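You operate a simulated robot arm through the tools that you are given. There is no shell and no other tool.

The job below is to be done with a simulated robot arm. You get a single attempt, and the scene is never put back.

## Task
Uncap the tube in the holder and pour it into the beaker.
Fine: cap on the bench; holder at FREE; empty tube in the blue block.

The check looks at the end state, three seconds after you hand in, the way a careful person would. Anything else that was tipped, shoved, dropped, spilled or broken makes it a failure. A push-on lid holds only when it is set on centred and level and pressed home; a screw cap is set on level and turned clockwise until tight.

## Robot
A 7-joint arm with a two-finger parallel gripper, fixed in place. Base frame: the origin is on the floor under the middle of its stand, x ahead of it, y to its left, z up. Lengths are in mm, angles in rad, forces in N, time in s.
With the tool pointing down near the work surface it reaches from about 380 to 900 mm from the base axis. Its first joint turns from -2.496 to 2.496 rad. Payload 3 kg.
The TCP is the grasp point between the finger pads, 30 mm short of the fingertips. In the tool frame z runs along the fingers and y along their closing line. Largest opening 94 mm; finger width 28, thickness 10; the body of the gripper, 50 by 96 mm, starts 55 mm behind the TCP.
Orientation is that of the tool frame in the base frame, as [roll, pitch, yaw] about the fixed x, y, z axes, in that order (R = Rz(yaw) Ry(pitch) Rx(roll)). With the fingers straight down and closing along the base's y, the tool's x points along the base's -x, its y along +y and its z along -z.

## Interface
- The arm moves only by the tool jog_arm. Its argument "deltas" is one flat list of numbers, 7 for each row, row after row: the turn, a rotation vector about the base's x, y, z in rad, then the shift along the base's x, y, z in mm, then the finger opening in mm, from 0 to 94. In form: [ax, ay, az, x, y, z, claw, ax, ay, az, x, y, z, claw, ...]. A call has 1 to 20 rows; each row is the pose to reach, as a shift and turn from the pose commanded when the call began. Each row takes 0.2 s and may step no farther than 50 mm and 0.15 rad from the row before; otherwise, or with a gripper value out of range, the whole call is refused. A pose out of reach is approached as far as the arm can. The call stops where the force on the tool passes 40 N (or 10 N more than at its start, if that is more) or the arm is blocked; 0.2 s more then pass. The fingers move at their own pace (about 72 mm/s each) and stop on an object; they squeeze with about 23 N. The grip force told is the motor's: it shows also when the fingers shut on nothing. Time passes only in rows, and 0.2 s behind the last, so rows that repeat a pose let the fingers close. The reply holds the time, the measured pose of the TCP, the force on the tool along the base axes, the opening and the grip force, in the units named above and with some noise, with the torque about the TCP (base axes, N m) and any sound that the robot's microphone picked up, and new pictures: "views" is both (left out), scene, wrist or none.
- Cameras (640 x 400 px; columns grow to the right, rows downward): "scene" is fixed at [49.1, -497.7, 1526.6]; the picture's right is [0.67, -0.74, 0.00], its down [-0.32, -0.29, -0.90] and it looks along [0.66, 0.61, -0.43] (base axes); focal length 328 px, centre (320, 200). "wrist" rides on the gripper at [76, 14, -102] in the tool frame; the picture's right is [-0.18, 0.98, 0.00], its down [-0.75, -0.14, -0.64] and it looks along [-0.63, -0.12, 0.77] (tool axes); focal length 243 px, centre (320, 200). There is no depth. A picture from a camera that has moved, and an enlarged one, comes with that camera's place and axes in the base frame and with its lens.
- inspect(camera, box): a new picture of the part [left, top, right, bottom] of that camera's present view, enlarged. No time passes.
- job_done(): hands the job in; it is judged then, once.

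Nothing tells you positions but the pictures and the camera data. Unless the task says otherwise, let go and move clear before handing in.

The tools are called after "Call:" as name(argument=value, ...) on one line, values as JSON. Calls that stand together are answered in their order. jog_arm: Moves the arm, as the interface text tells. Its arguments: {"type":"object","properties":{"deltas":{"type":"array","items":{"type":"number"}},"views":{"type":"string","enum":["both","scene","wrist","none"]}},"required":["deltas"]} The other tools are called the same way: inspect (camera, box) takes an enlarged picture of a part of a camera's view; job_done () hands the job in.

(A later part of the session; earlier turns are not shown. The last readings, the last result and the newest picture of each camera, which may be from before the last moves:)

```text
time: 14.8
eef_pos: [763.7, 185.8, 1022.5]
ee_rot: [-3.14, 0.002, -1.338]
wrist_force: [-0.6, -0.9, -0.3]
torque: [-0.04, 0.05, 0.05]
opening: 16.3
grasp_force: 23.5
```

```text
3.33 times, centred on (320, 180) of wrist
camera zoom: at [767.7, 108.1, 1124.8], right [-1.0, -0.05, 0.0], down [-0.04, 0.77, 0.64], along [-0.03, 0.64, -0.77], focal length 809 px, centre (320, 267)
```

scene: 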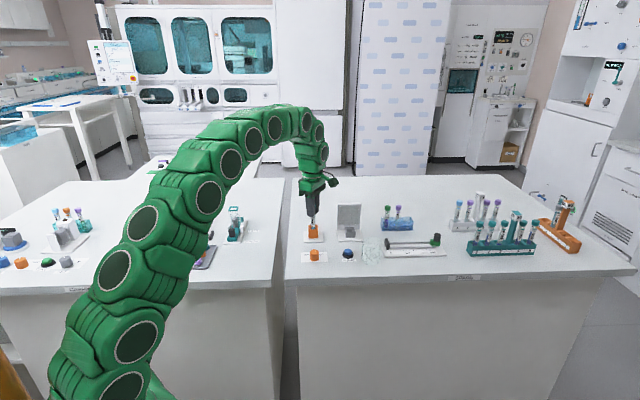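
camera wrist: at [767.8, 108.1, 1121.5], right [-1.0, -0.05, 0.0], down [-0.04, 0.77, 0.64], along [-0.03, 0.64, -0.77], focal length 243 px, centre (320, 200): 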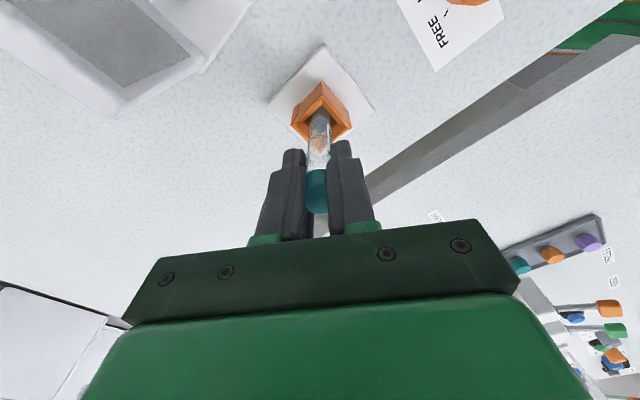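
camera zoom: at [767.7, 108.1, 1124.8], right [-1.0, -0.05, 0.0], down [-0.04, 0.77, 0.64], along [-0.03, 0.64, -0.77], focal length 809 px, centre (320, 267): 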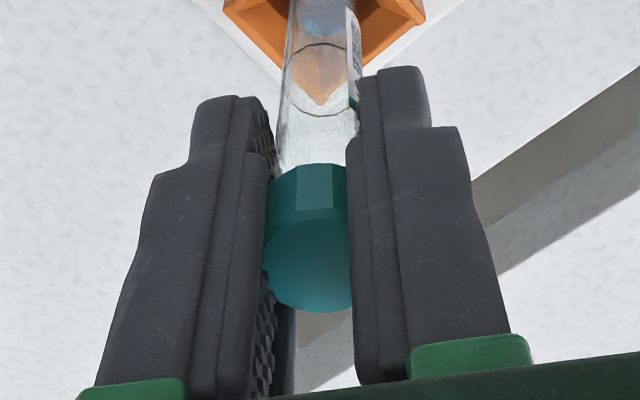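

The cap came up freely with no load and the tube stayed in the holder. I'll lift it clear.

Call:
jog_arm(deltas=[0, 0, 0, 0, 0, 5, 0, 0, 0, 0, 0, 0, 15, 0, 0, 0, 0, 0, 0, 35, 0, 0, 0, 0, 0, 0, 60, 0], views="both")

Call:
inspect(camera="scene", box=[285, 160, 345, 240])

Call:
inspect(camera="wrist", box=[260, 80, 380, 240])

```text
time: 15.8
eef_pos: [763.6, 184.6, 1082.5]
ee_rot: [3.141, 0.0, -1.339]
wrist_force: [0.5, -0.1, -0.5]
torque: [0.01, 0.03, 0.03]
opening: 17.6
grasp_force: 22.6
camera wrist: at [766.7, 107.4, 1184.7], right [-1.0, -0.04, 0.0], down [-0.03, 0.77, 0.64], along [-0.03, 0.64, -0.77], focal length 243 px, centre (320, 200)
```

scene: 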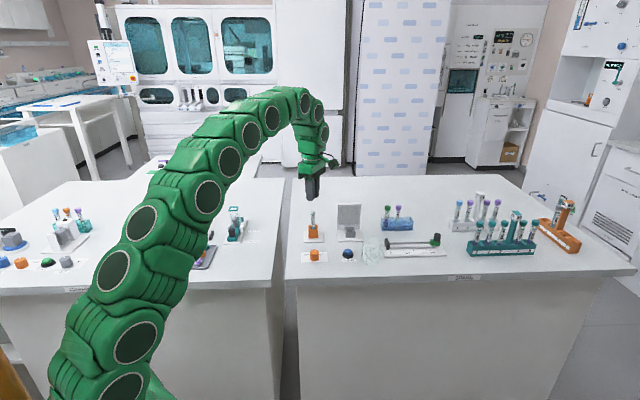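
wrist: 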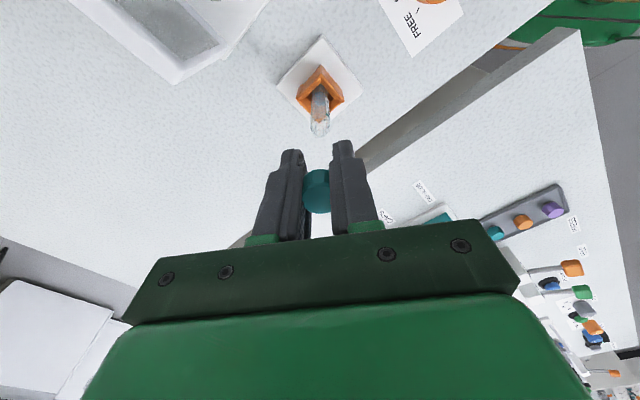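

```text
5.00 times, centred on (315, 200) of scene
camera zoom: at [49.1, -497.7, 1526.6], right [0.67, -0.74, 0.0], down [-0.32, -0.29, -0.9], along [0.66, 0.61, -0.43], focal length 1638 px, centre (345, 200)
```

zoom: 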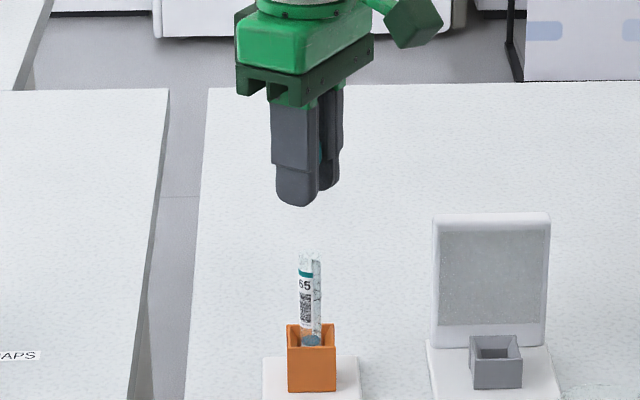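

```text
2.50 times, centred on (320, 160) of wrist
camera zoom: at [766.7, 107.4, 1184.7], right [-1.0, -0.04, 0.0], down [-0.03, 0.77, 0.64], along [-0.03, 0.64, -0.77], focal length 606 px, centre (320, 300)
```

zoom: 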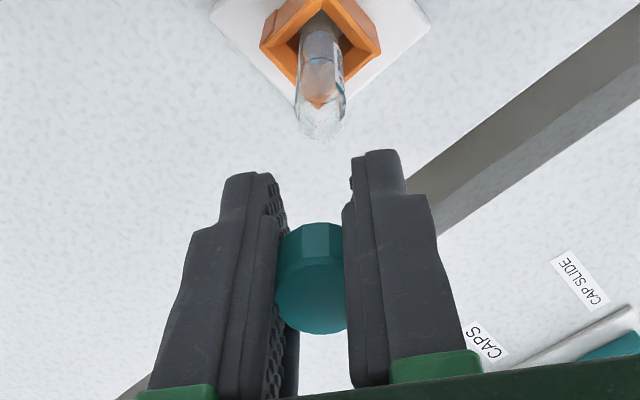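

The cap is off and in the gripper, but it sits about 23 mm above the fingertips, so I couldn't set it on the bench without dropping it. I'll rest it loosely back on the tube mouth and re-grip it with the fingertips so it can be set down properly.

Call:
jog_arm(deltas=[0, 0, 0, 0, 0, -30, 0, 0, 0, 0, 0, 0, -52, 0, 0, 0, 0, 0, 0, -59, 0, 0, 0, 0, 0, 0, -61.5, 0, 0, 0, 0, 0, 0, -62.5, 0], views="none")

Call:
inspect(camera="wrist", box=[270, 120, 370, 240])

Call:
inspect(camera="scene", box=[290, 180, 340, 240])

```text
time: 17.0
eef_pos: [764.2, 185.1, 1019.3]
ee_rot: [-3.141, 0.0, -1.341]
wrist_force: [0.4, 0.2, 1.0]
torque: [-0.01, 0.0, -0.04]
opening: 17.5
grasp_force: 23.2
```

```text
3.33 times, centred on (320, 180) of wrist
camera zoom: at [767.4, 107.2, 1121.9], right [-1.0, -0.04, 0.0], down [-0.03, 0.77, 0.64], along [-0.03, 0.64, -0.77], focal length 809 px, centre (320, 267)
```

zoom: 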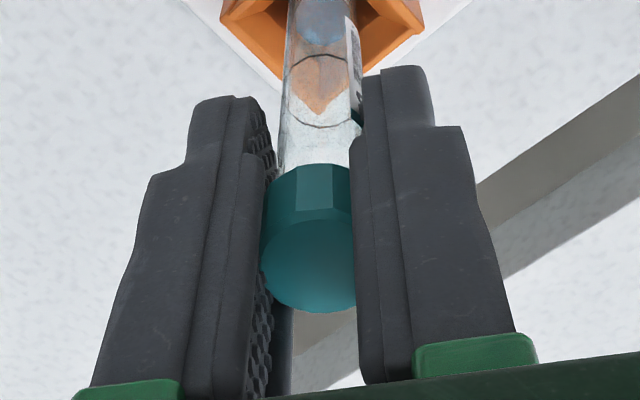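

```text
6.67 times, centred on (315, 210) of scene
camera zoom: at [49.1, -497.7, 1526.6], right [0.67, -0.74, 0.0], down [-0.32, -0.29, -0.9], along [0.66, 0.61, -0.43], focal length 2184 px, centre (353, 133)
```

zoom: 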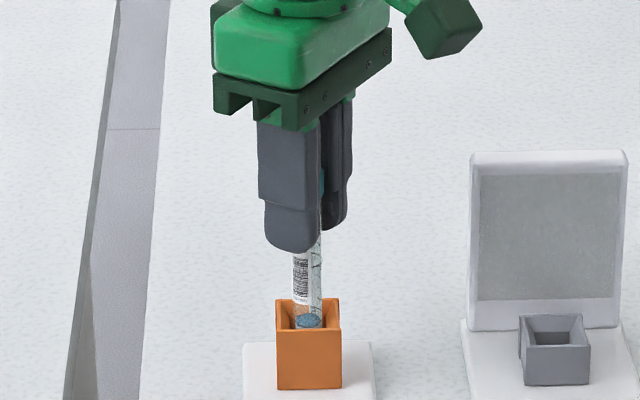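

The cap is over the mouth again with only a touch of contact. I'll open the fingers and check that it rests level.

Call:
jog_arm(deltas=[0, 0, 0, 0, 0, 0, 22, 0, 0, 0, 0, 0, 0, 30, 0, 0, 0, 0, 0, 0, 40], views="none")

Call:
inspect(camera="wrist", box=[270, 120, 370, 240])

Call:
inspect(camera="scene", box=[290, 180, 340, 240])

```text
time: 17.8
eef_pos: [764.8, 186.0, 1019.7]
ee_rot: [-3.141, 0.0, -1.339]
wrist_force: [-0.6, 0.2, -0.1]
torque: [-0.02, 0.0, -0.06]
opening: 40.0
grasp_force: 0.0
```

```text
3.33 times, centred on (320, 180) of wrist
camera zoom: at [767.4, 107.1, 1122.0], right [-1.0, -0.04, 0.0], down [-0.03, 0.77, 0.64], along [-0.03, 0.64, -0.77], focal length 809 px, centre (320, 267)
```

zoom: 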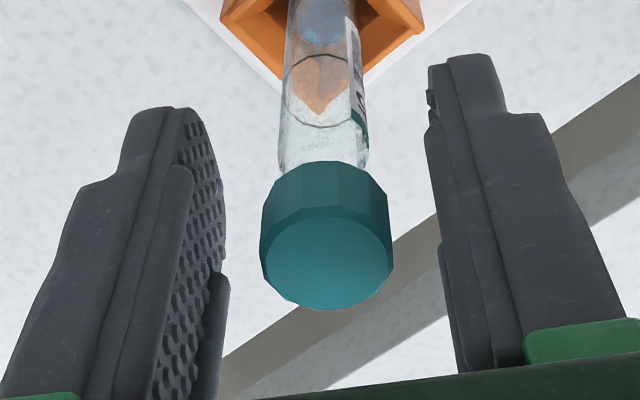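

```text
6.67 times, centred on (315, 210) of scene
camera zoom: at [49.1, -497.7, 1526.6], right [0.67, -0.74, 0.0], down [-0.32, -0.29, -0.9], along [0.66, 0.61, -0.43], focal length 2184 px, centre (353, 133)
```

zoom: 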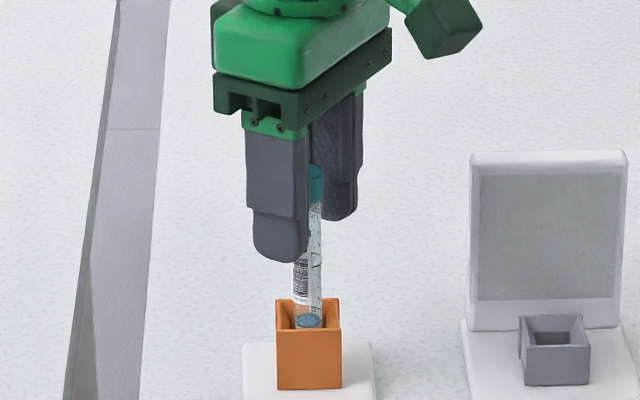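

The cap rests level on the mouth. I'll raise about 21 mm and re-grip it near the fingertips.

Call:
jog_arm(deltas=[0, 0, 0, -0.5, 0, 10, 40, 0, 0, 0, -0.8, 0, 21, 40, 0, 0, 0, -0.8, 0, 21, 30, 0, 0, 0, -0.8, 0, 21, 22, 0, 0, 0, -0.8, 0, 21, 10, 0, 0, 0, -0.8, 0, 21, 0, 0, 0, 0, -0.8, 0, 21, 0], views="none")

Call:
inspect(camera="wrist", box=[270, 100, 370, 220])

Call:
inspect(camera="scene", box=[290, 180, 340, 240])

```text
time: 19.4
eef_pos: [763.2, 185.5, 1041.7]
ee_rot: [3.141, -0.002, -1.342]
wrist_force: [-0.1, -1.0, -0.3]
torque: [0.01, 0.02, -0.03]
opening: 17.5
grasp_force: 23.0
```

```text
3.33 times, centred on (320, 160) of wrist
camera zoom: at [766.7, 107.5, 1143.2], right [-1.0, -0.04, 0.0], down [-0.03, 0.77, 0.64], along [-0.03, 0.64, -0.77], focal length 809 px, centre (320, 333)
```

zoom: 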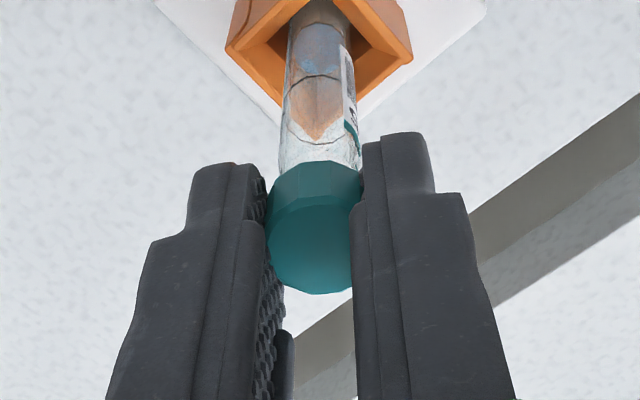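

```text
6.67 times, centred on (315, 210) of scene
camera zoom: at [49.1, -497.7, 1526.6], right [0.67, -0.74, 0.0], down [-0.32, -0.29, -0.9], along [0.66, 0.61, -0.43], focal length 2184 px, centre (353, 133)
```

zoom: 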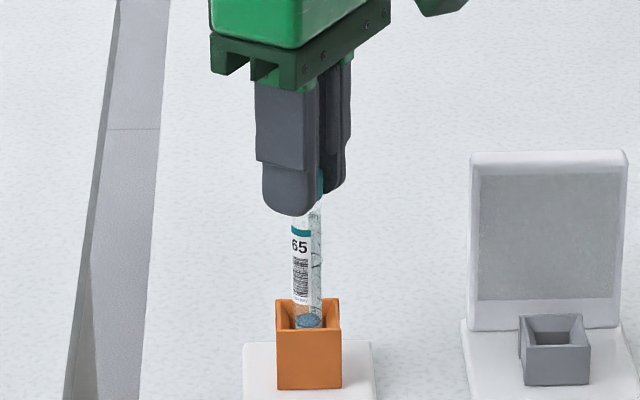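

The cap is held at the tips now. I'll lift it off and carry it to the clear bench area behind the holder, around (818,246).

Call:
jog_arm(deltas=[0, 0, 0, 0, 0, 5, 0, 0, 0, 0, 0, 0, 20, 0, 0, 0, 0, 0, 0, 50, 0, 0, 0, 0, 27, 30, 50, 0, 0, 0, 0, 54, 61, 50, 0, 0, 0, 0, 54, 61, 10, 0, 0, 0, 0, 54, 61, -35, 0, 0, 0, 0, 54, 61, -70, 0, 0, 0, 0, 54, 61, -70, 0], views="both")

Call:
inspect(camera="scene", box=[270, 170, 350, 240])

Call:
inspect(camera="wrist", box=[240, 80, 400, 240])

```text
time: 21.4
eef_pos: [817.0, 247.6, 971.7]
ee_rot: [3.142, 0.0, -1.338]
wrist_force: [-0.1, 0.1, -1.2]
torque: [0.0, -0.01, -0.03]
opening: 17.5
grasp_force: 22.7
out of reach, approached as far as the arm can: row 5
camera wrist: at [820.3, 169.3, 1074.0], right [-1.0, -0.05, 0.0], down [-0.03, 0.77, 0.64], along [-0.03, 0.64, -0.77], focal length 243 px, centre (320, 200)
```

scene: 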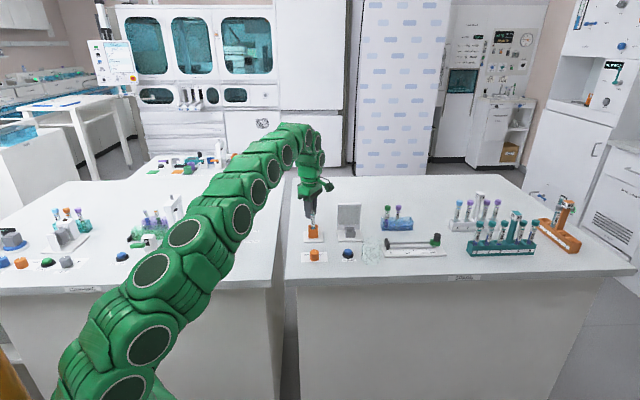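
wrist: 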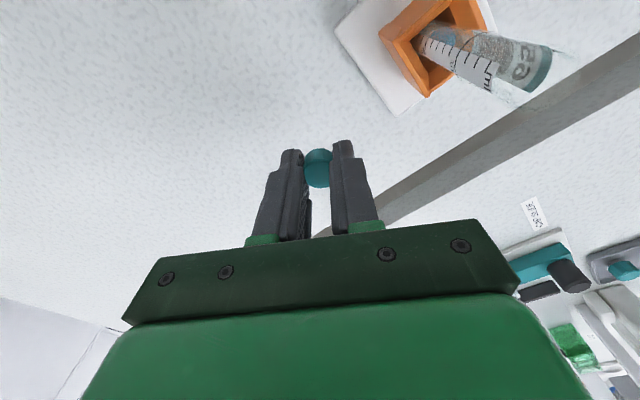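

```text
5.71 times, centred on (310, 205) of scene
camera zoom: at [49.1, -497.7, 1526.6], right [0.67, -0.74, 0.0], down [-0.32, -0.29, -0.9], along [0.66, 0.61, -0.43], focal length 1872 px, centre (377, 171)
```

zoom: 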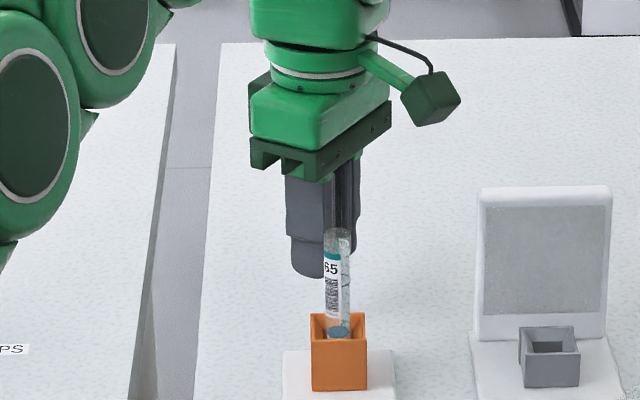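

```text
2.50 times, centred on (320, 160) of wrist
camera zoom: at [820.3, 169.3, 1074.0], right [-1.0, -0.05, 0.0], down [-0.03, 0.77, 0.64], along [-0.03, 0.64, -0.77], focal length 606 px, centre (320, 300)
```

zoom: 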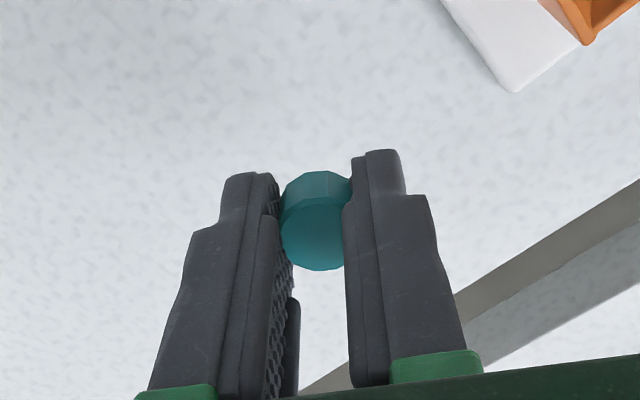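

The cap is above clear bench space. I'll lower it in small steps while watching for contact.

Call:
jog_arm(deltas=[0, 0, 0, 0, 0, -15, 0, 0, 0, 0, 0, 0, -23, 0, 0, 0, 0, 0, 0, -25, 0, 0, 0, 0, 0, 0, -25, 0], views="none")

Call:
inspect(camera="wrist", box=[270, 100, 370, 220])

Call:
inspect(camera="scene", box=[280, 180, 340, 240])

```text
time: 22.4
eef_pos: [817.8, 247.5, 945.8]
ee_rot: [3.142, -0.001, -1.34]
wrist_force: [0.3, 0.3, -0.2]
torque: [0.03, 0.0, 0.01]
opening: 17.3
grasp_force: 23.0
```

```text
3.33 times, centred on (320, 160) of wrist
camera zoom: at [820.7, 169.4, 1048.6], right [-1.0, -0.04, 0.0], down [-0.03, 0.77, 0.64], along [-0.03, 0.64, -0.77], focal length 809 px, centre (320, 333)
```

zoom: 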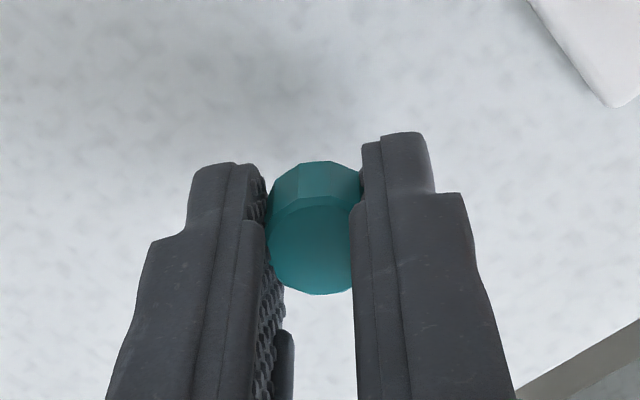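

```text
6.67 times, centred on (310, 210) of scene
camera zoom: at [49.1, -497.7, 1526.6], right [0.67, -0.74, 0.0], down [-0.32, -0.29, -0.9], along [0.66, 0.61, -0.43], focal length 2184 px, centre (387, 133)
```

zoom: 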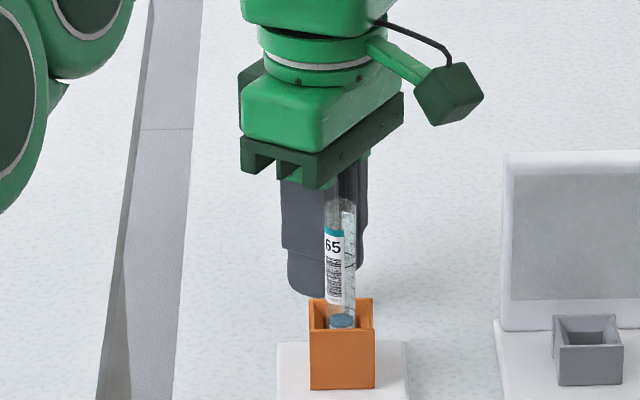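

Call:
jog_arm(deltas=[0, 0, 0, 0, 0, -1, 0, 0, 0, 0, 0, 0, -2, 0, 0, 0, 0, 0, 0, -2, 0], views="none")

```text
time: 23.2
eef_pos: [816.5, 247.4, 944.6]
ee_rot: [3.141, -0.001, -1.341]
wrist_force: [0.0, 0.0, -1.4]
torque: [0.04, -0.05, 0.02]
opening: 17.4
grasp_force: 23.0
```

Call:
jog_arm(deltas=[0, 0, 0, 0, 0, -0.7, 0, 0, 0, 0, 0, 0, -1.4, 0, 0, 0, 0, 0, 0, -1.4, 0], views="none")

Call:
inspect(camera="wrist", box=[270, 100, 370, 220])

```text
time: 24.0
eef_pos: [817.1, 246.4, 942.7]
ee_rot: [-3.142, 0.0, -1.339]
wrist_force: [0.3, -0.3, 0.2]
torque: [0.01, 0.02, -0.01]
opening: 17.6
grasp_force: 22.9
```

```text
3.33 times, centred on (320, 160) of wrist
camera zoom: at [821.0, 168.9, 1045.3], right [-1.0, -0.04, 0.0], down [-0.03, 0.77, 0.64], along [-0.03, 0.64, -0.77], focal length 809 px, centre (320, 333)
```

zoom: 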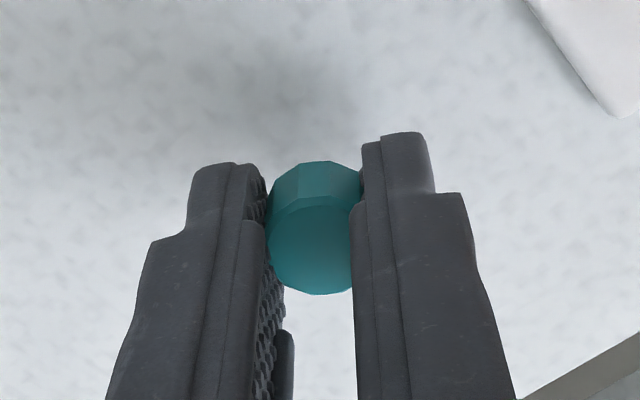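

Call:
jog_arm(deltas=[0, 0, 0, 0, 0, -0.7, 0, 0, 0, 0, 0, 0, -1.4, 0, 0, 0, 0, 0, 0, -1.4, 0], views="none")

Call:
inspect(camera="wrist", box=[270, 100, 370, 220])

```text
time: 24.8
eef_pos: [816.9, 246.4, 940.9]
ee_rot: [3.141, -0.001, -1.338]
wrist_force: [0.0, 0.3, 0.1]
torque: [-0.02, 0.01, -0.02]
opening: 17.6
grasp_force: 22.9
```

```text
3.33 times, centred on (320, 160) of wrist
camera zoom: at [820.8, 168.8, 1043.8], right [-1.0, -0.04, 0.0], down [-0.03, 0.77, 0.64], along [-0.03, 0.64, -0.77], focal length 809 px, centre (320, 333)
```

zoom: 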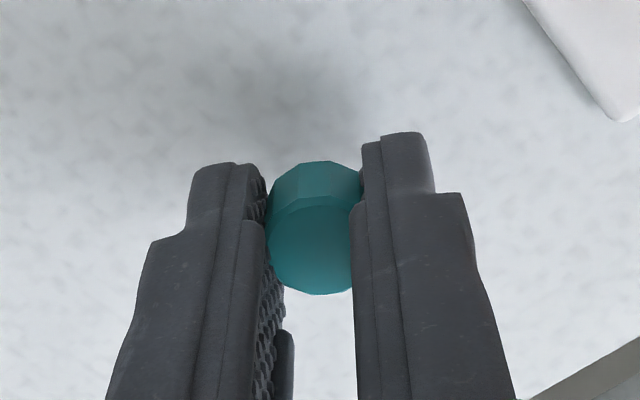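

Call:
jog_arm(deltas=[0, 0, 0, 0, 0, -0.8, 0, 0, 0, 0, 0, 0, -1.6, 0, 0, 0, 0, 0, 0, -2.4, 0, 0, 0, 0, 0, 0, -2.4, 0], views="none")

Call:
inspect(camera="wrist", box=[270, 100, 370, 220])

Call:
inspect(camera="scene", box=[280, 180, 340, 240])

```text
time: 25.8
eef_pos: [817.0, 247.7, 939.3]
ee_rot: [3.141, 0.0, -1.34]
wrist_force: [0.8, 0.1, -0.2]
torque: [0.01, -0.02, 0.01]
opening: 17.4
grasp_force: 22.9
```

```text
3.33 times, centred on (320, 160) of wrist
camera zoom: at [820.4, 169.1, 1041.5], right [-1.0, -0.04, 0.0], down [-0.03, 0.77, 0.64], along [-0.03, 0.64, -0.77], focal length 809 px, centre (320, 333)
```

zoom: 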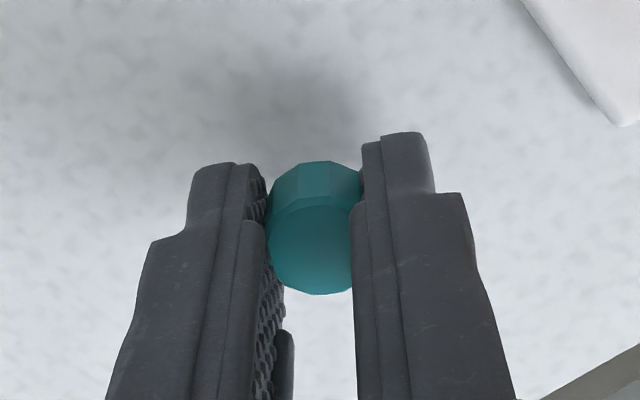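

```text
6.67 times, centred on (310, 210) of scene
camera zoom: at [49.1, -497.7, 1526.6], right [0.67, -0.74, 0.0], down [-0.32, -0.29, -0.9], along [0.66, 0.61, -0.43], focal length 2184 px, centre (387, 133)
```

zoom: 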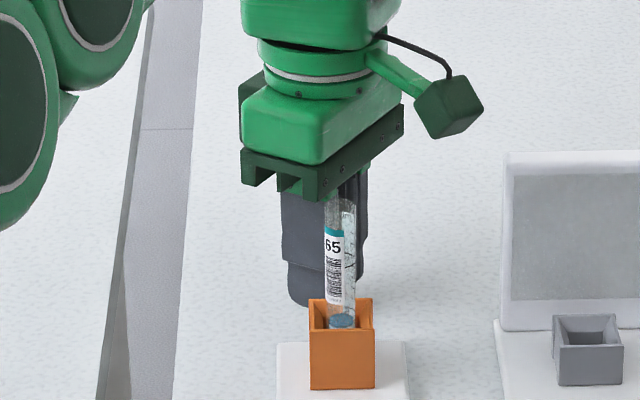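

Call:
jog_arm(deltas=[0, 0, 0, 0, 0, -0.8, 0, 0, 0, 0, 0, 0, -1.6, 0, 0, 0, 0, 0, 0, -2.4, 0, 0, 0, 0, 0, 0, -3.2, 0, 0, 0, 0, 0, 0, -3.2, 0], views="none")

Call:
inspect(camera="wrist", box=[270, 100, 370, 220])

```text
time: 27.0
eef_pos: [816.9, 247.6, 935.5]
ee_rot: [-3.141, 0.0, -1.341]
wrist_force: [0.3, -0.3, 0.6]
torque: [-0.03, -0.01, 0.0]
opening: 17.5
grasp_force: 23.2
```

```text
3.33 times, centred on (320, 160) of wrist
camera zoom: at [820.4, 168.8, 1038.4], right [-1.0, -0.04, 0.0], down [-0.03, 0.77, 0.64], along [-0.03, 0.64, -0.77], focal length 809 px, centre (320, 333)
```

zoom: 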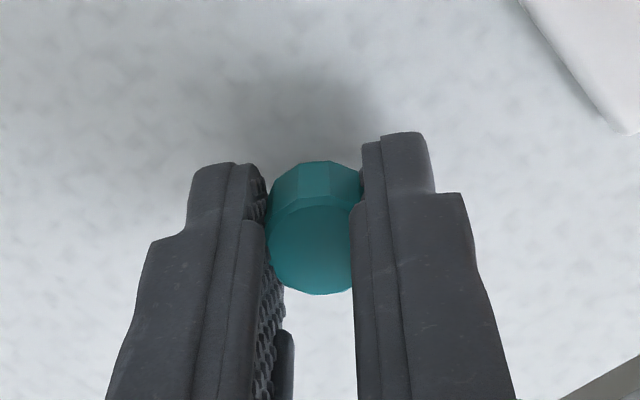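

Call:
jog_arm(deltas=[0, 0, 0, 0, 0, -0.8, 0, 0, 0, 0, 0, 0, -1.6, 0, 0, 0, 0, 0, 0, -2.4, 0, 0, 0, 0, 0, 0, -2.4, 0], views="none")

Call:
inspect(camera="wrist", box=[270, 100, 370, 220])

```text
time: 28.0
eef_pos: [816.8, 247.0, 933.0]
ee_rot: [-3.142, -0.001, -1.34]
wrist_force: [0.7, 1.2, -0.7]
torque: [0.0, 0.0, 0.02]
opening: 17.6
grasp_force: 23.1
```

```text
3.33 times, centred on (320, 160) of wrist
camera zoom: at [820.3, 169.0, 1035.7], right [-1.0, -0.04, 0.0], down [-0.03, 0.77, 0.64], along [-0.03, 0.64, -0.77], focal length 809 px, centre (320, 333)
```

zoom: 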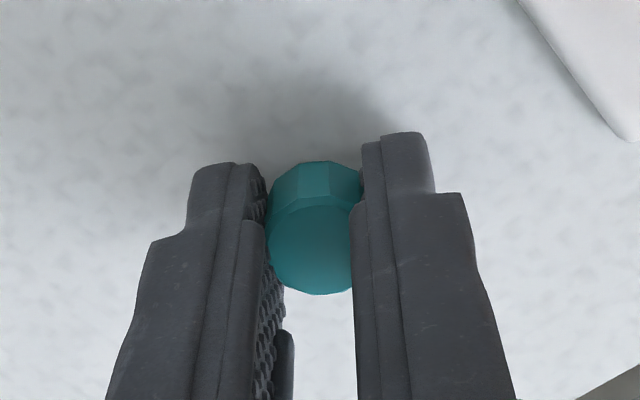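

Call:
jog_arm(deltas=[0, 0, 0, 0, 0, -0.6, 0, 0, 0, 0, 0, 0, -1.2, 0, 0, 0, 0, 0, 0, -1.8, 0, 0, 0, 0, 0, 0, -1.8, 0], views="none")

Call:
inspect(camera="wrist", box=[270, 100, 370, 220])

Call:
inspect(camera="scene", box=[280, 180, 340, 240])

```text
time: 29.0
eef_pos: [817.7, 246.2, 930.7]
ee_rot: [-3.141, 0.001, -1.341]
wrist_force: [0.3, 0.5, 5.5]
torque: [0.04, -0.02, 0.02]
opening: 17.4
grasp_force: 22.7
```

```text
3.33 times, centred on (320, 160) of wrist
camera zoom: at [820.6, 168.5, 1034.1], right [-1.0, -0.04, 0.0], down [-0.03, 0.77, 0.64], along [-0.03, 0.64, -0.77], focal length 809 px, centre (320, 333)
```

zoom: 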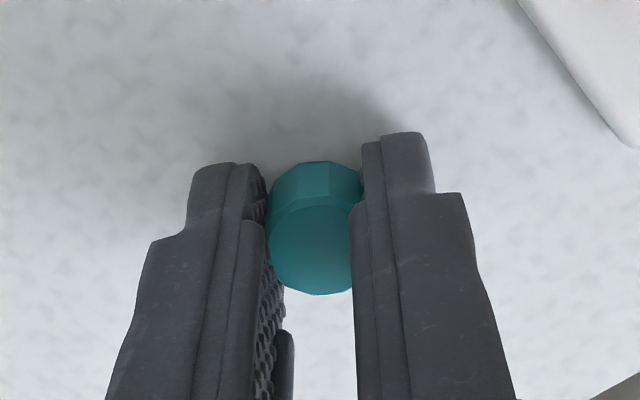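

```text
6.67 times, centred on (310, 210) of scene
camera zoom: at [49.1, -497.7, 1526.6], right [0.67, -0.74, 0.0], down [-0.32, -0.29, -0.9], along [0.66, 0.61, -0.43], focal length 2184 px, centre (387, 133)
```

zoom: 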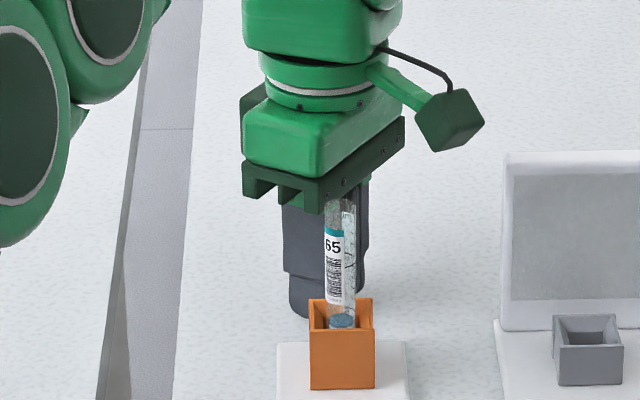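

There is 5.5 N of contact at TCP z≈931, which puts the bench at z≈900. I'll release the cap.

Call:
jog_arm(deltas=[0, 0, 0, 0, 0, 0.4, 19, 0, 0, 0, 0, 0, 0.4, 24, 0, 0, 0, 0, 0, 0.4, 32, 0, 0, 0, 0, 0, 0.4, 40], views="none")

Call:
inspect(camera="wrist", box=[270, 100, 370, 220])

```text
time: 30.0
eef_pos: [817.7, 246.6, 932.4]
ee_rot: [-3.14, -0.001, -1.342]
wrist_force: [0.6, -0.3, -0.7]
torque: [0.01, 0.03, 0.01]
opening: 40.0
grasp_force: 0.1
```

```text
3.33 times, centred on (320, 160) of wrist
camera zoom: at [820.9, 168.4, 1034.2], right [-1.0, -0.04, 0.0], down [-0.03, 0.77, 0.64], along [-0.03, 0.64, -0.77], focal length 809 px, centre (320, 333)
```

zoom: 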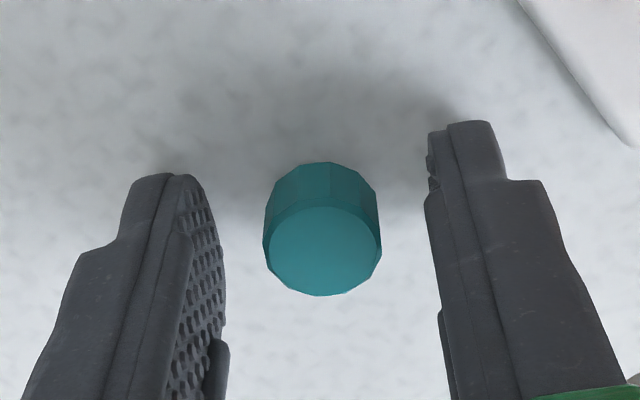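

The cap now stands upright on the bench. I'll rise clear and travel back over to the knob, unwinding the wrist on the way.

Call:
jog_arm(deltas=[0, 0, 0, 0, 0, 20, 50, 0, 0, 0, 0, 0, 50, 60, 0, 0, 0, 0, 0, 90, 60, 0, 0, 0, 0, 0, 130, 60, 0, 0, -0.15, -20, -18, 145, 60, 0, 0, -0.3, -40, -38, 155, 60, 0, 0, -0.45, -60, -58, 160, 60, 0, 0, -0.6, -80, -78, 165, 60, 0, 0, -0.75, -100, -98, 165, 60, 0, 0, -0.9, -120, -118, 160, 60, 0, 0, -1.05, -135, -138, 150, 60, 0, 0, -1.2, -146, -152, 140, 60, 0, 0, -1.35, -146, -152, 130, 60, 0, 0, -1.5, -146, -152, 120, 60, 0, 0, -1.65, -146, -152, 120, 60, 0, 0, -1.8, -146, -152, 120, 60, 0, 0, -1.95, -146, -152, 120, 60, 0, 0, -2.1, -146, -152, 120, 60, 0, 0, -2.25, -146, -152, 120, 60, 0, 0, -2.3, -146, -152, 120, 60], views="both")

Call:
inspect(camera="wrist", box=[240, 60, 400, 200])

Call:
inspect(camera="scene", box=[280, 190, 360, 270])

```text
time: 34.2
eef_pos: [671.3, 95.5, 1051.3]
ee_rot: [3.141, 0.0, 2.639]
wrist_force: [-0.7, 0.3, -0.4]
torque: [0.01, -0.03, 0.0]
opening: 59.9
grasp_force: 0.1
camera wrist: at [611.0, 143.5, 1153.6], right [0.63, 0.77, 0.0], down [0.59, -0.49, 0.64], along [0.5, -0.41, -0.77], focal length 243 px, centre (320, 200)
```

scene: 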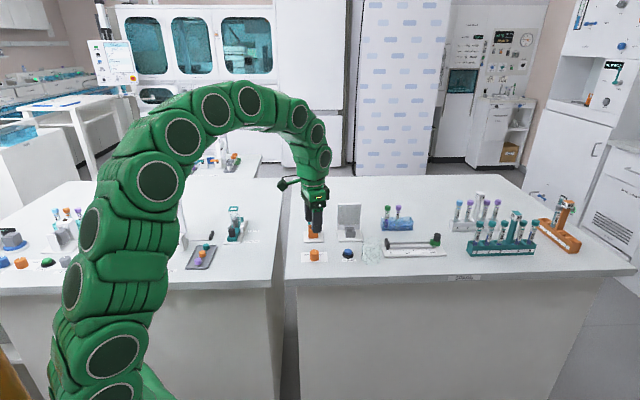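
wrist: 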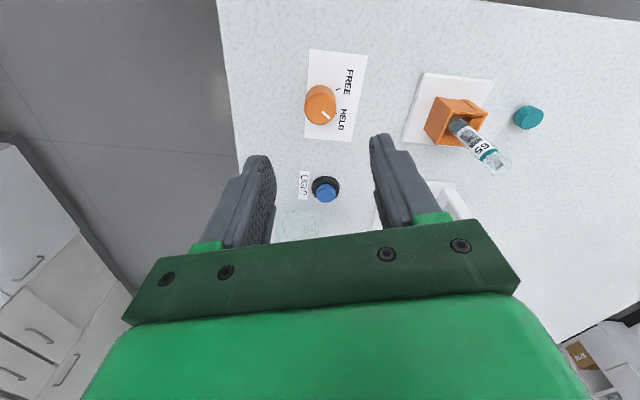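

```text
2.86 times, centred on (320, 130) of wrist
camera zoom: at [611.0, 143.5, 1153.6], right [0.63, 0.77, 0.0], down [0.59, -0.49, 0.64], along [0.5, -0.41, -0.77], focal length 693 px, centre (320, 400)
```

zoom: 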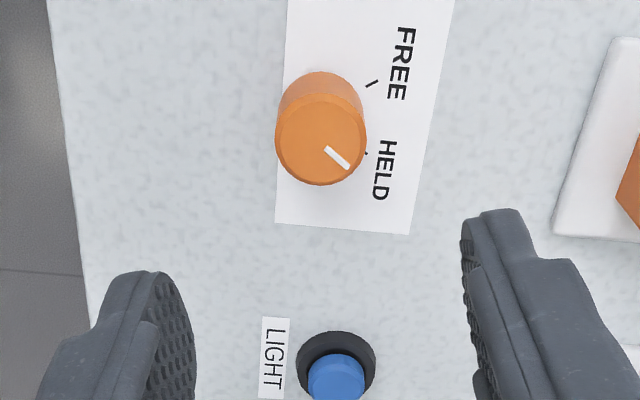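

```text
5.00 times, centred on (320, 230) of scene
camera zoom: at [49.1, -497.7, 1526.6], right [0.67, -0.74, 0.0], down [-0.32, -0.29, -0.9], along [0.66, 0.61, -0.43], focal length 1638 px, centre (320, 50)
```

zoom: 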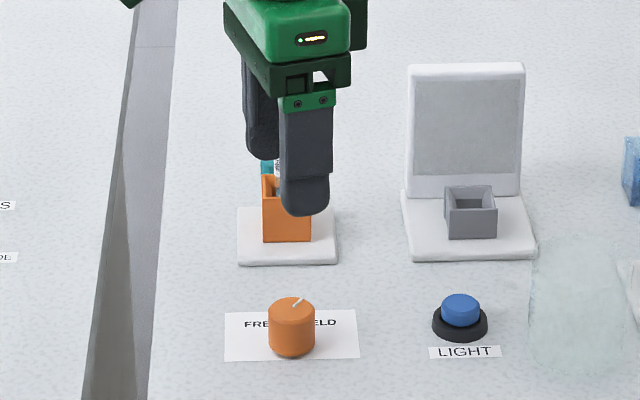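

The knob is almost exactly under the TCP, at about (672.5,94) with its top at z≈932. The pointer is on HELD, and FREE is about 70° counter-clockwise from it. I'll descend, keep the tips clear of the bench, and grip it.

Call:
jog_arm(deltas=[0, 0, 0, 0.5, -0.4, -40, 60, 0, 0, 0, 0.5, -0.4, -80, 60, 0, 0, 0, 0.5, -0.4, -105, 60, 0, 0, 0, 0.5, -0.4, -113, 60, 0, 0, 0, 0.5, -0.4, -113, 60], views="none")

Call:
inspect(camera="wrist", box=[240, 80, 400, 220])

Call:
inspect(camera="scene", box=[280, 200, 350, 270])

```text
time: 35.4
eef_pos: [672.8, 93.4, 938.4]
ee_rot: [3.141, 0.002, 2.642]
wrist_force: [0.5, 0.2, -0.3]
torque: [0.03, 0.03, 0.0]
opening: 60.1
grasp_force: 0.1
```

```text
2.86 times, centred on (320, 150) of wrist
camera zoom: at [611.9, 142.0, 1040.5], right [0.63, 0.77, 0.0], down [0.59, -0.48, 0.64], along [0.5, -0.41, -0.77], focal length 693 px, centre (320, 343)
```

zoom: 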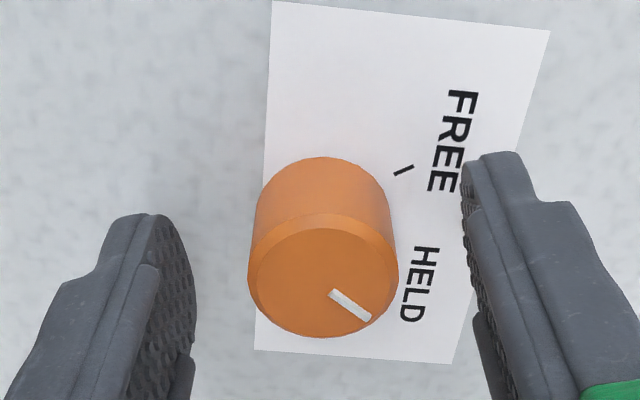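

```text
5.71 times, centred on (315, 235) of scene
camera zoom: at [49.1, -497.7, 1526.6], right [0.67, -0.74, 0.0], down [-0.32, -0.29, -0.9], along [0.66, 0.61, -0.43], focal length 1872 px, centre (349, 0)
```

zoom: 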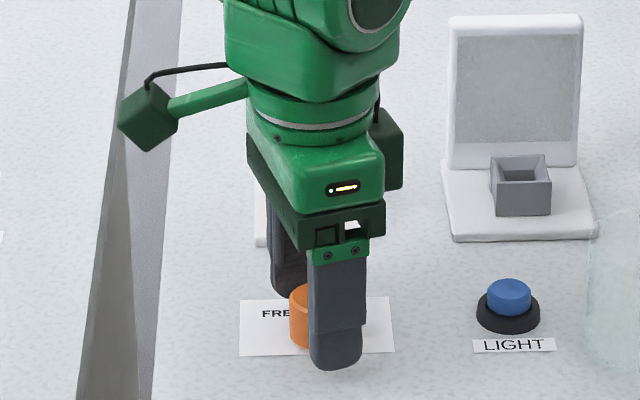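

The knob is centred between the fingers. I'll close on it.

Call:
jog_arm(deltas=[0, 0, 0, 0, 0, 0, 40, 0, 0, 0, 0, 0, 0, 30, 0, 0, 0, 0, 0, 0, 15, 0, 0, 0, 0, 0, 0, 10], views="none")

Call:
inspect(camera="wrist", box=[240, 80, 400, 220])

```text
time: 36.4
eef_pos: [673.4, 94.4, 938.0]
ee_rot: [-3.141, -0.002, 2.643]
wrist_force: [6.5, 10.0, -1.2]
torque: [-0.23, -0.05, 0.03]
opening: 29.6
grasp_force: 44.8
```

```text
2.86 times, centred on (320, 150) of wrist
camera zoom: at [612.0, 142.4, 1040.6], right [0.63, 0.78, 0.0], down [0.59, -0.48, 0.64], along [0.5, -0.41, -0.77], focal length 693 px, centre (320, 343)
```

zoom: 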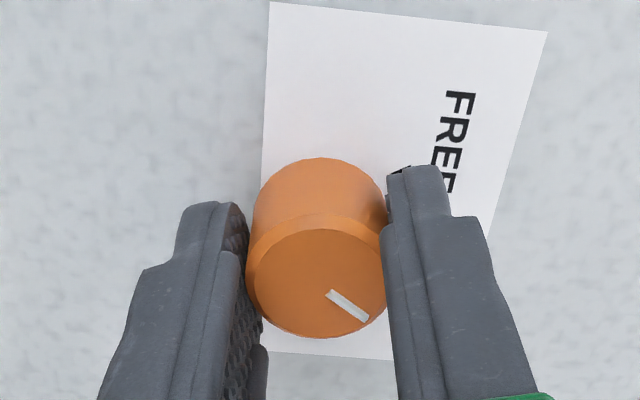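

The knob is gripped, with a slight side load that I'll ease. Then I'll turn counter-clockwise in steps.

Call:
jog_arm(deltas=[0, 0, 0, 0.4, 0.7, 0, 10, 0, 0, 0.15, 0.4, 0.7, 0, 10, 0, 0, 0.3, 0.4, 0.7, 0, 10, 0, 0, 0.45, 0.4, 0.7, 0, 10, 0, 0, 0.6, 0.4, 0.7, 0, 10, 0, 0, 0.75, 0.4, 0.7, 0, 10, 0, 0, 0.9, 0.4, 0.7, 0, 10], views="none")

Call:
inspect(camera="wrist", box=[240, 80, 400, 220])

Call:
inspect(camera="scene", box=[290, 235, 340, 270])

```text
time: 37.9
eef_pos: [671.8, 92.8, 938.3]
ee_rot: [-3.139, -0.002, -2.867]
wrist_force: [-0.3, -5.8, -4.0]
torque: [0.36, 0.24, -0.02]
opening: 29.3
grasp_force: 45.1
stopped in row 7: the force on the tool passed its limit at 42 N (the readings are from after the stop); the commanded pose is now the measured one
```

```text
2.86 times, centred on (320, 150) of wrist
camera zoom: at [595.1, 86.1, 1040.8], right [-0.09, 1.0, 0.0], down [0.76, 0.07, 0.64], along [0.64, 0.06, -0.77], focal length 693 px, centre (320, 343)
```

zoom: 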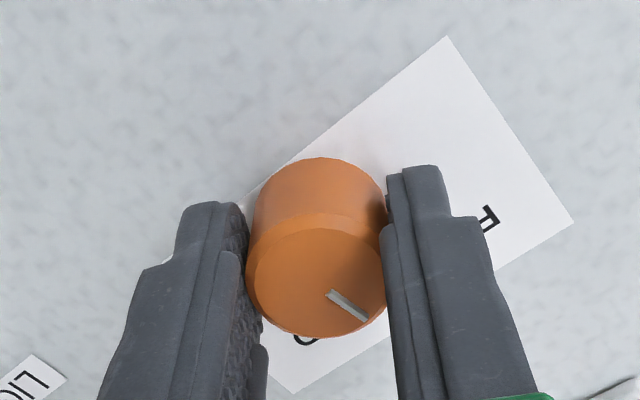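

```text
11.43 times, centred on (315, 252) of scene
camera zoom: at [49.1, -497.7, 1526.6], right [0.67, -0.74, 0.0], down [-0.32, -0.29, -0.9], along [0.66, 0.61, -0.43], focal length 3744 px, centre (377, -400)
```

zoom: 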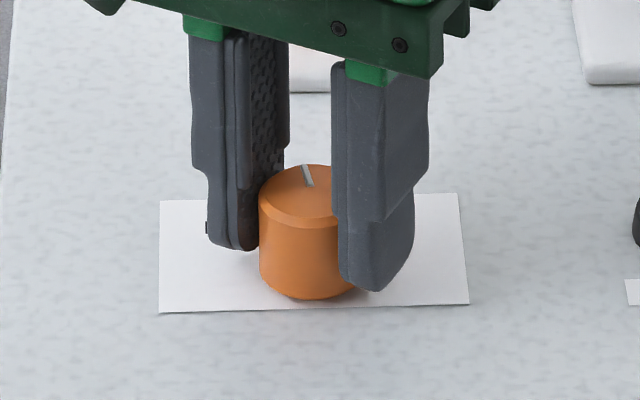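

The knob has turned about 44° and then side load stopped the move, probably from a small centring error. I'll release, re-centre on the knob, and check the pointer.

Call:
jog_arm(deltas=[0, 0, 0, 0, 0, 0, 32, 0, 0, 0, 0, 0, 0, 44, 0, 0, 0, 0, 0, 0, 54], views="none")

Call:
inspect(camera="wrist", box=[240, 80, 400, 220])

Call:
inspect(camera="scene", box=[290, 235, 340, 270])

```text
time: 38.7
eef_pos: [673.2, 93.5, 938.0]
ee_rot: [-3.141, -0.003, -2.865]
wrist_force: [0.2, -0.2, -0.4]
torque: [-0.01, 0.01, -0.04]
opening: 54.1
grasp_force: 0.0
```

```text
2.86 times, centred on (320, 150) of wrist
camera zoom: at [595.0, 86.4, 1040.9], right [-0.09, 1.0, 0.0], down [0.76, 0.07, 0.64], along [0.64, 0.06, -0.77], focal length 693 px, centre (320, 343)
```

zoom: 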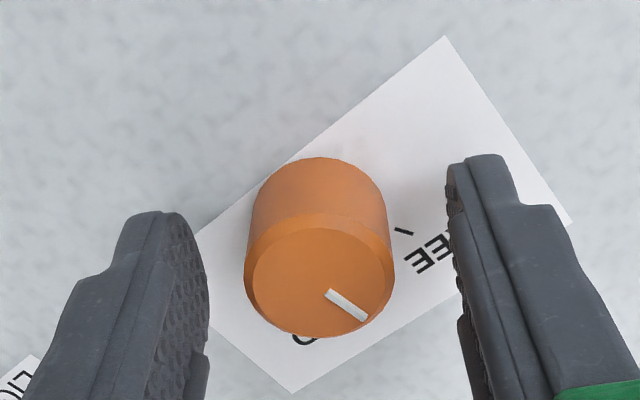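

```text
11.43 times, centred on (315, 252) of scene
camera zoom: at [49.1, -497.7, 1526.6], right [0.67, -0.74, 0.0], down [-0.32, -0.29, -0.9], along [0.66, 0.61, -0.43], focal length 3744 px, centre (377, -400)
```

zoom: 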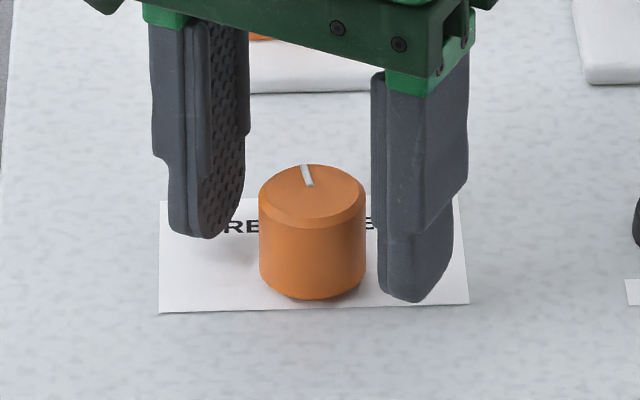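

The pointer is at about 56° and the FREE tick at about 74–77°, so roughly 0.35 rad remains. I'll close again, check the side load, then turn the rest.

Call:
jog_arm(deltas=[0, 0, 0, 0, 0, 0, 38, 0, 0, 0, 0, 0, 0, 28, 0, 0, 0, 0, 0, 0, 26, 0, 0, 0, 0, 0, 0, 26], views="none")

```text
time: 39.7
eef_pos: [671.8, 93.8, 938.5]
ee_rot: [-3.139, -0.001, -2.867]
wrist_force: [4.4, -6.8, -0.5]
torque: [0.43, 0.08, -0.02]
opening: 29.8
grasp_force: 45.0
```

Call:
jog_arm(deltas=[0, 0, 0.05, 0.1, -0.4, 0, 24, 0, 0, 0.12, 0.1, -0.4, 0, 24, 0, 0, 0.2, 0.1, -0.4, 0, 24], views="none")

```text
time: 40.5
eef_pos: [672.1, 93.1, 938.4]
ee_rot: [-3.14, -0.003, -2.666]
wrist_force: [-4.5, 5.4, 5.2]
torque: [0.56, 0.54, -0.02]
opening: 29.3
grasp_force: 44.7
```

Call:
jog_arm(deltas=[0, 0, 0.05, 0, 0, 0, 24, 0, 0, 0.1, 0, 0, 0, 24, 0, 0, 0.15, 0, 0, 0, 24], views="none")

Call:
inspect(camera="wrist", box=[240, 80, 400, 220])

Call:
inspect(camera="scene", box=[290, 235, 340, 270])

```text
time: 41.3
eef_pos: [673.4, 93.2, 938.3]
ee_rot: [-3.14, -0.002, -2.515]
wrist_force: [-10.4, 1.7, -6.9]
torque: [1.0, -0.14, 0.0]
opening: 29.7
grasp_force: 45.2
```

```text
2.86 times, centred on (320, 150) of wrist
camera zoom: at [602.5, 59.8, 1041.0], right [-0.43, 0.9, 0.0], down [0.69, 0.33, 0.64], along [0.58, 0.27, -0.77], focal length 693 px, centre (320, 343)
```

zoom: 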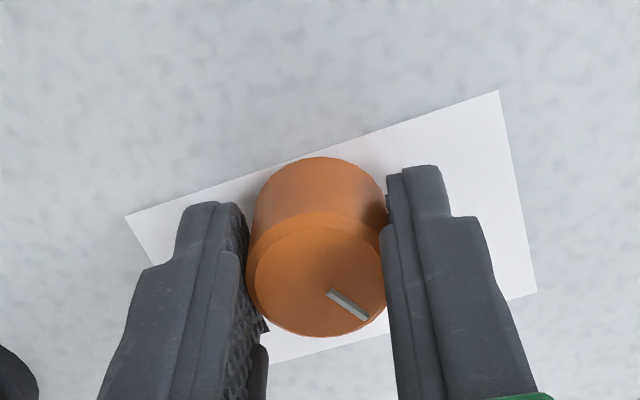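

```text
11.43 times, centred on (315, 252) of scene
camera zoom: at [49.1, -497.7, 1526.6], right [0.67, -0.74, 0.0], down [-0.32, -0.29, -0.9], along [0.66, 0.61, -0.43], focal length 3744 px, centre (377, -400)
```

zoom: 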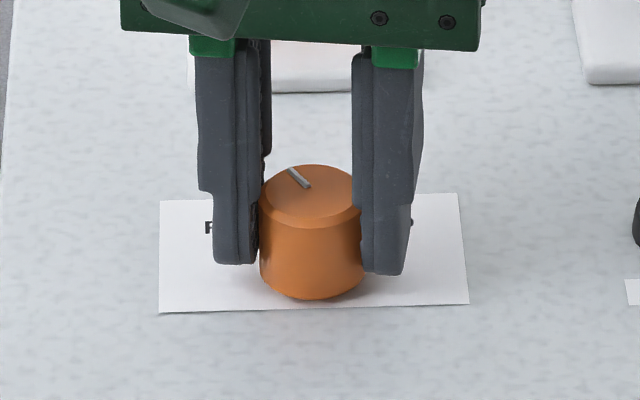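

The pointer has turned to about 76°. I'll open and check it against the FREE tick.

Call:
jog_arm(deltas=[0, 0, 0, 0, 0, 0, 34, 0, 0, 0, 0, 0, 0, 50, 0, 0, 0, 0, 0, 0, 60, 0, 0, 0, 0, 0, 40, 60, 0, 0, 0, 0, 0, 80, 60], views="none")

Call:
inspect(camera="wrist", box=[260, 60, 380, 180])

Call:
inspect(camera="scene", box=[290, 235, 340, 270])

```text
time: 42.5
eef_pos: [672.7, 93.4, 1018.3]
ee_rot: [-3.139, -0.001, -2.518]
wrist_force: [0.2, 0.7, 0.7]
torque: [-0.01, 0.01, -0.01]
opening: 60.1
grasp_force: 0.0
```

```text
3.33 times, centred on (320, 120) of wrist
camera zoom: at [602.3, 59.2, 1121.4], right [-0.43, 0.9, 0.0], down [0.69, 0.33, 0.64], along [0.58, 0.27, -0.77], focal length 809 px, centre (320, 467)
```

zoom: 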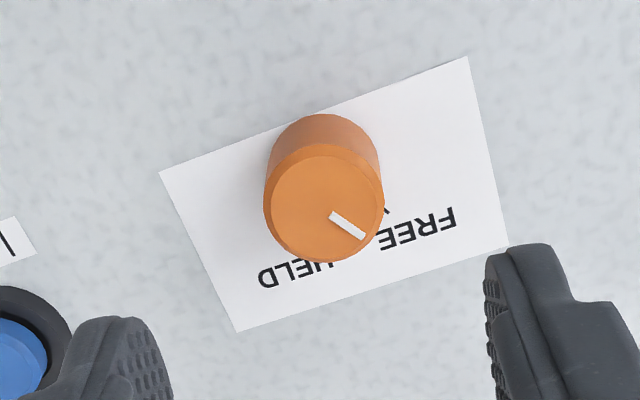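

```text
11.43 times, centred on (315, 252) of scene
camera zoom: at [49.1, -497.7, 1526.6], right [0.67, -0.74, 0.0], down [-0.32, -0.29, -0.9], along [0.66, 0.61, -0.43], focal length 3744 px, centre (377, -400)
```

zoom: 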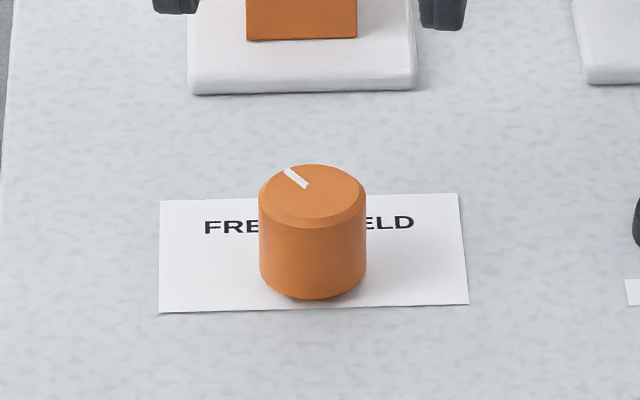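

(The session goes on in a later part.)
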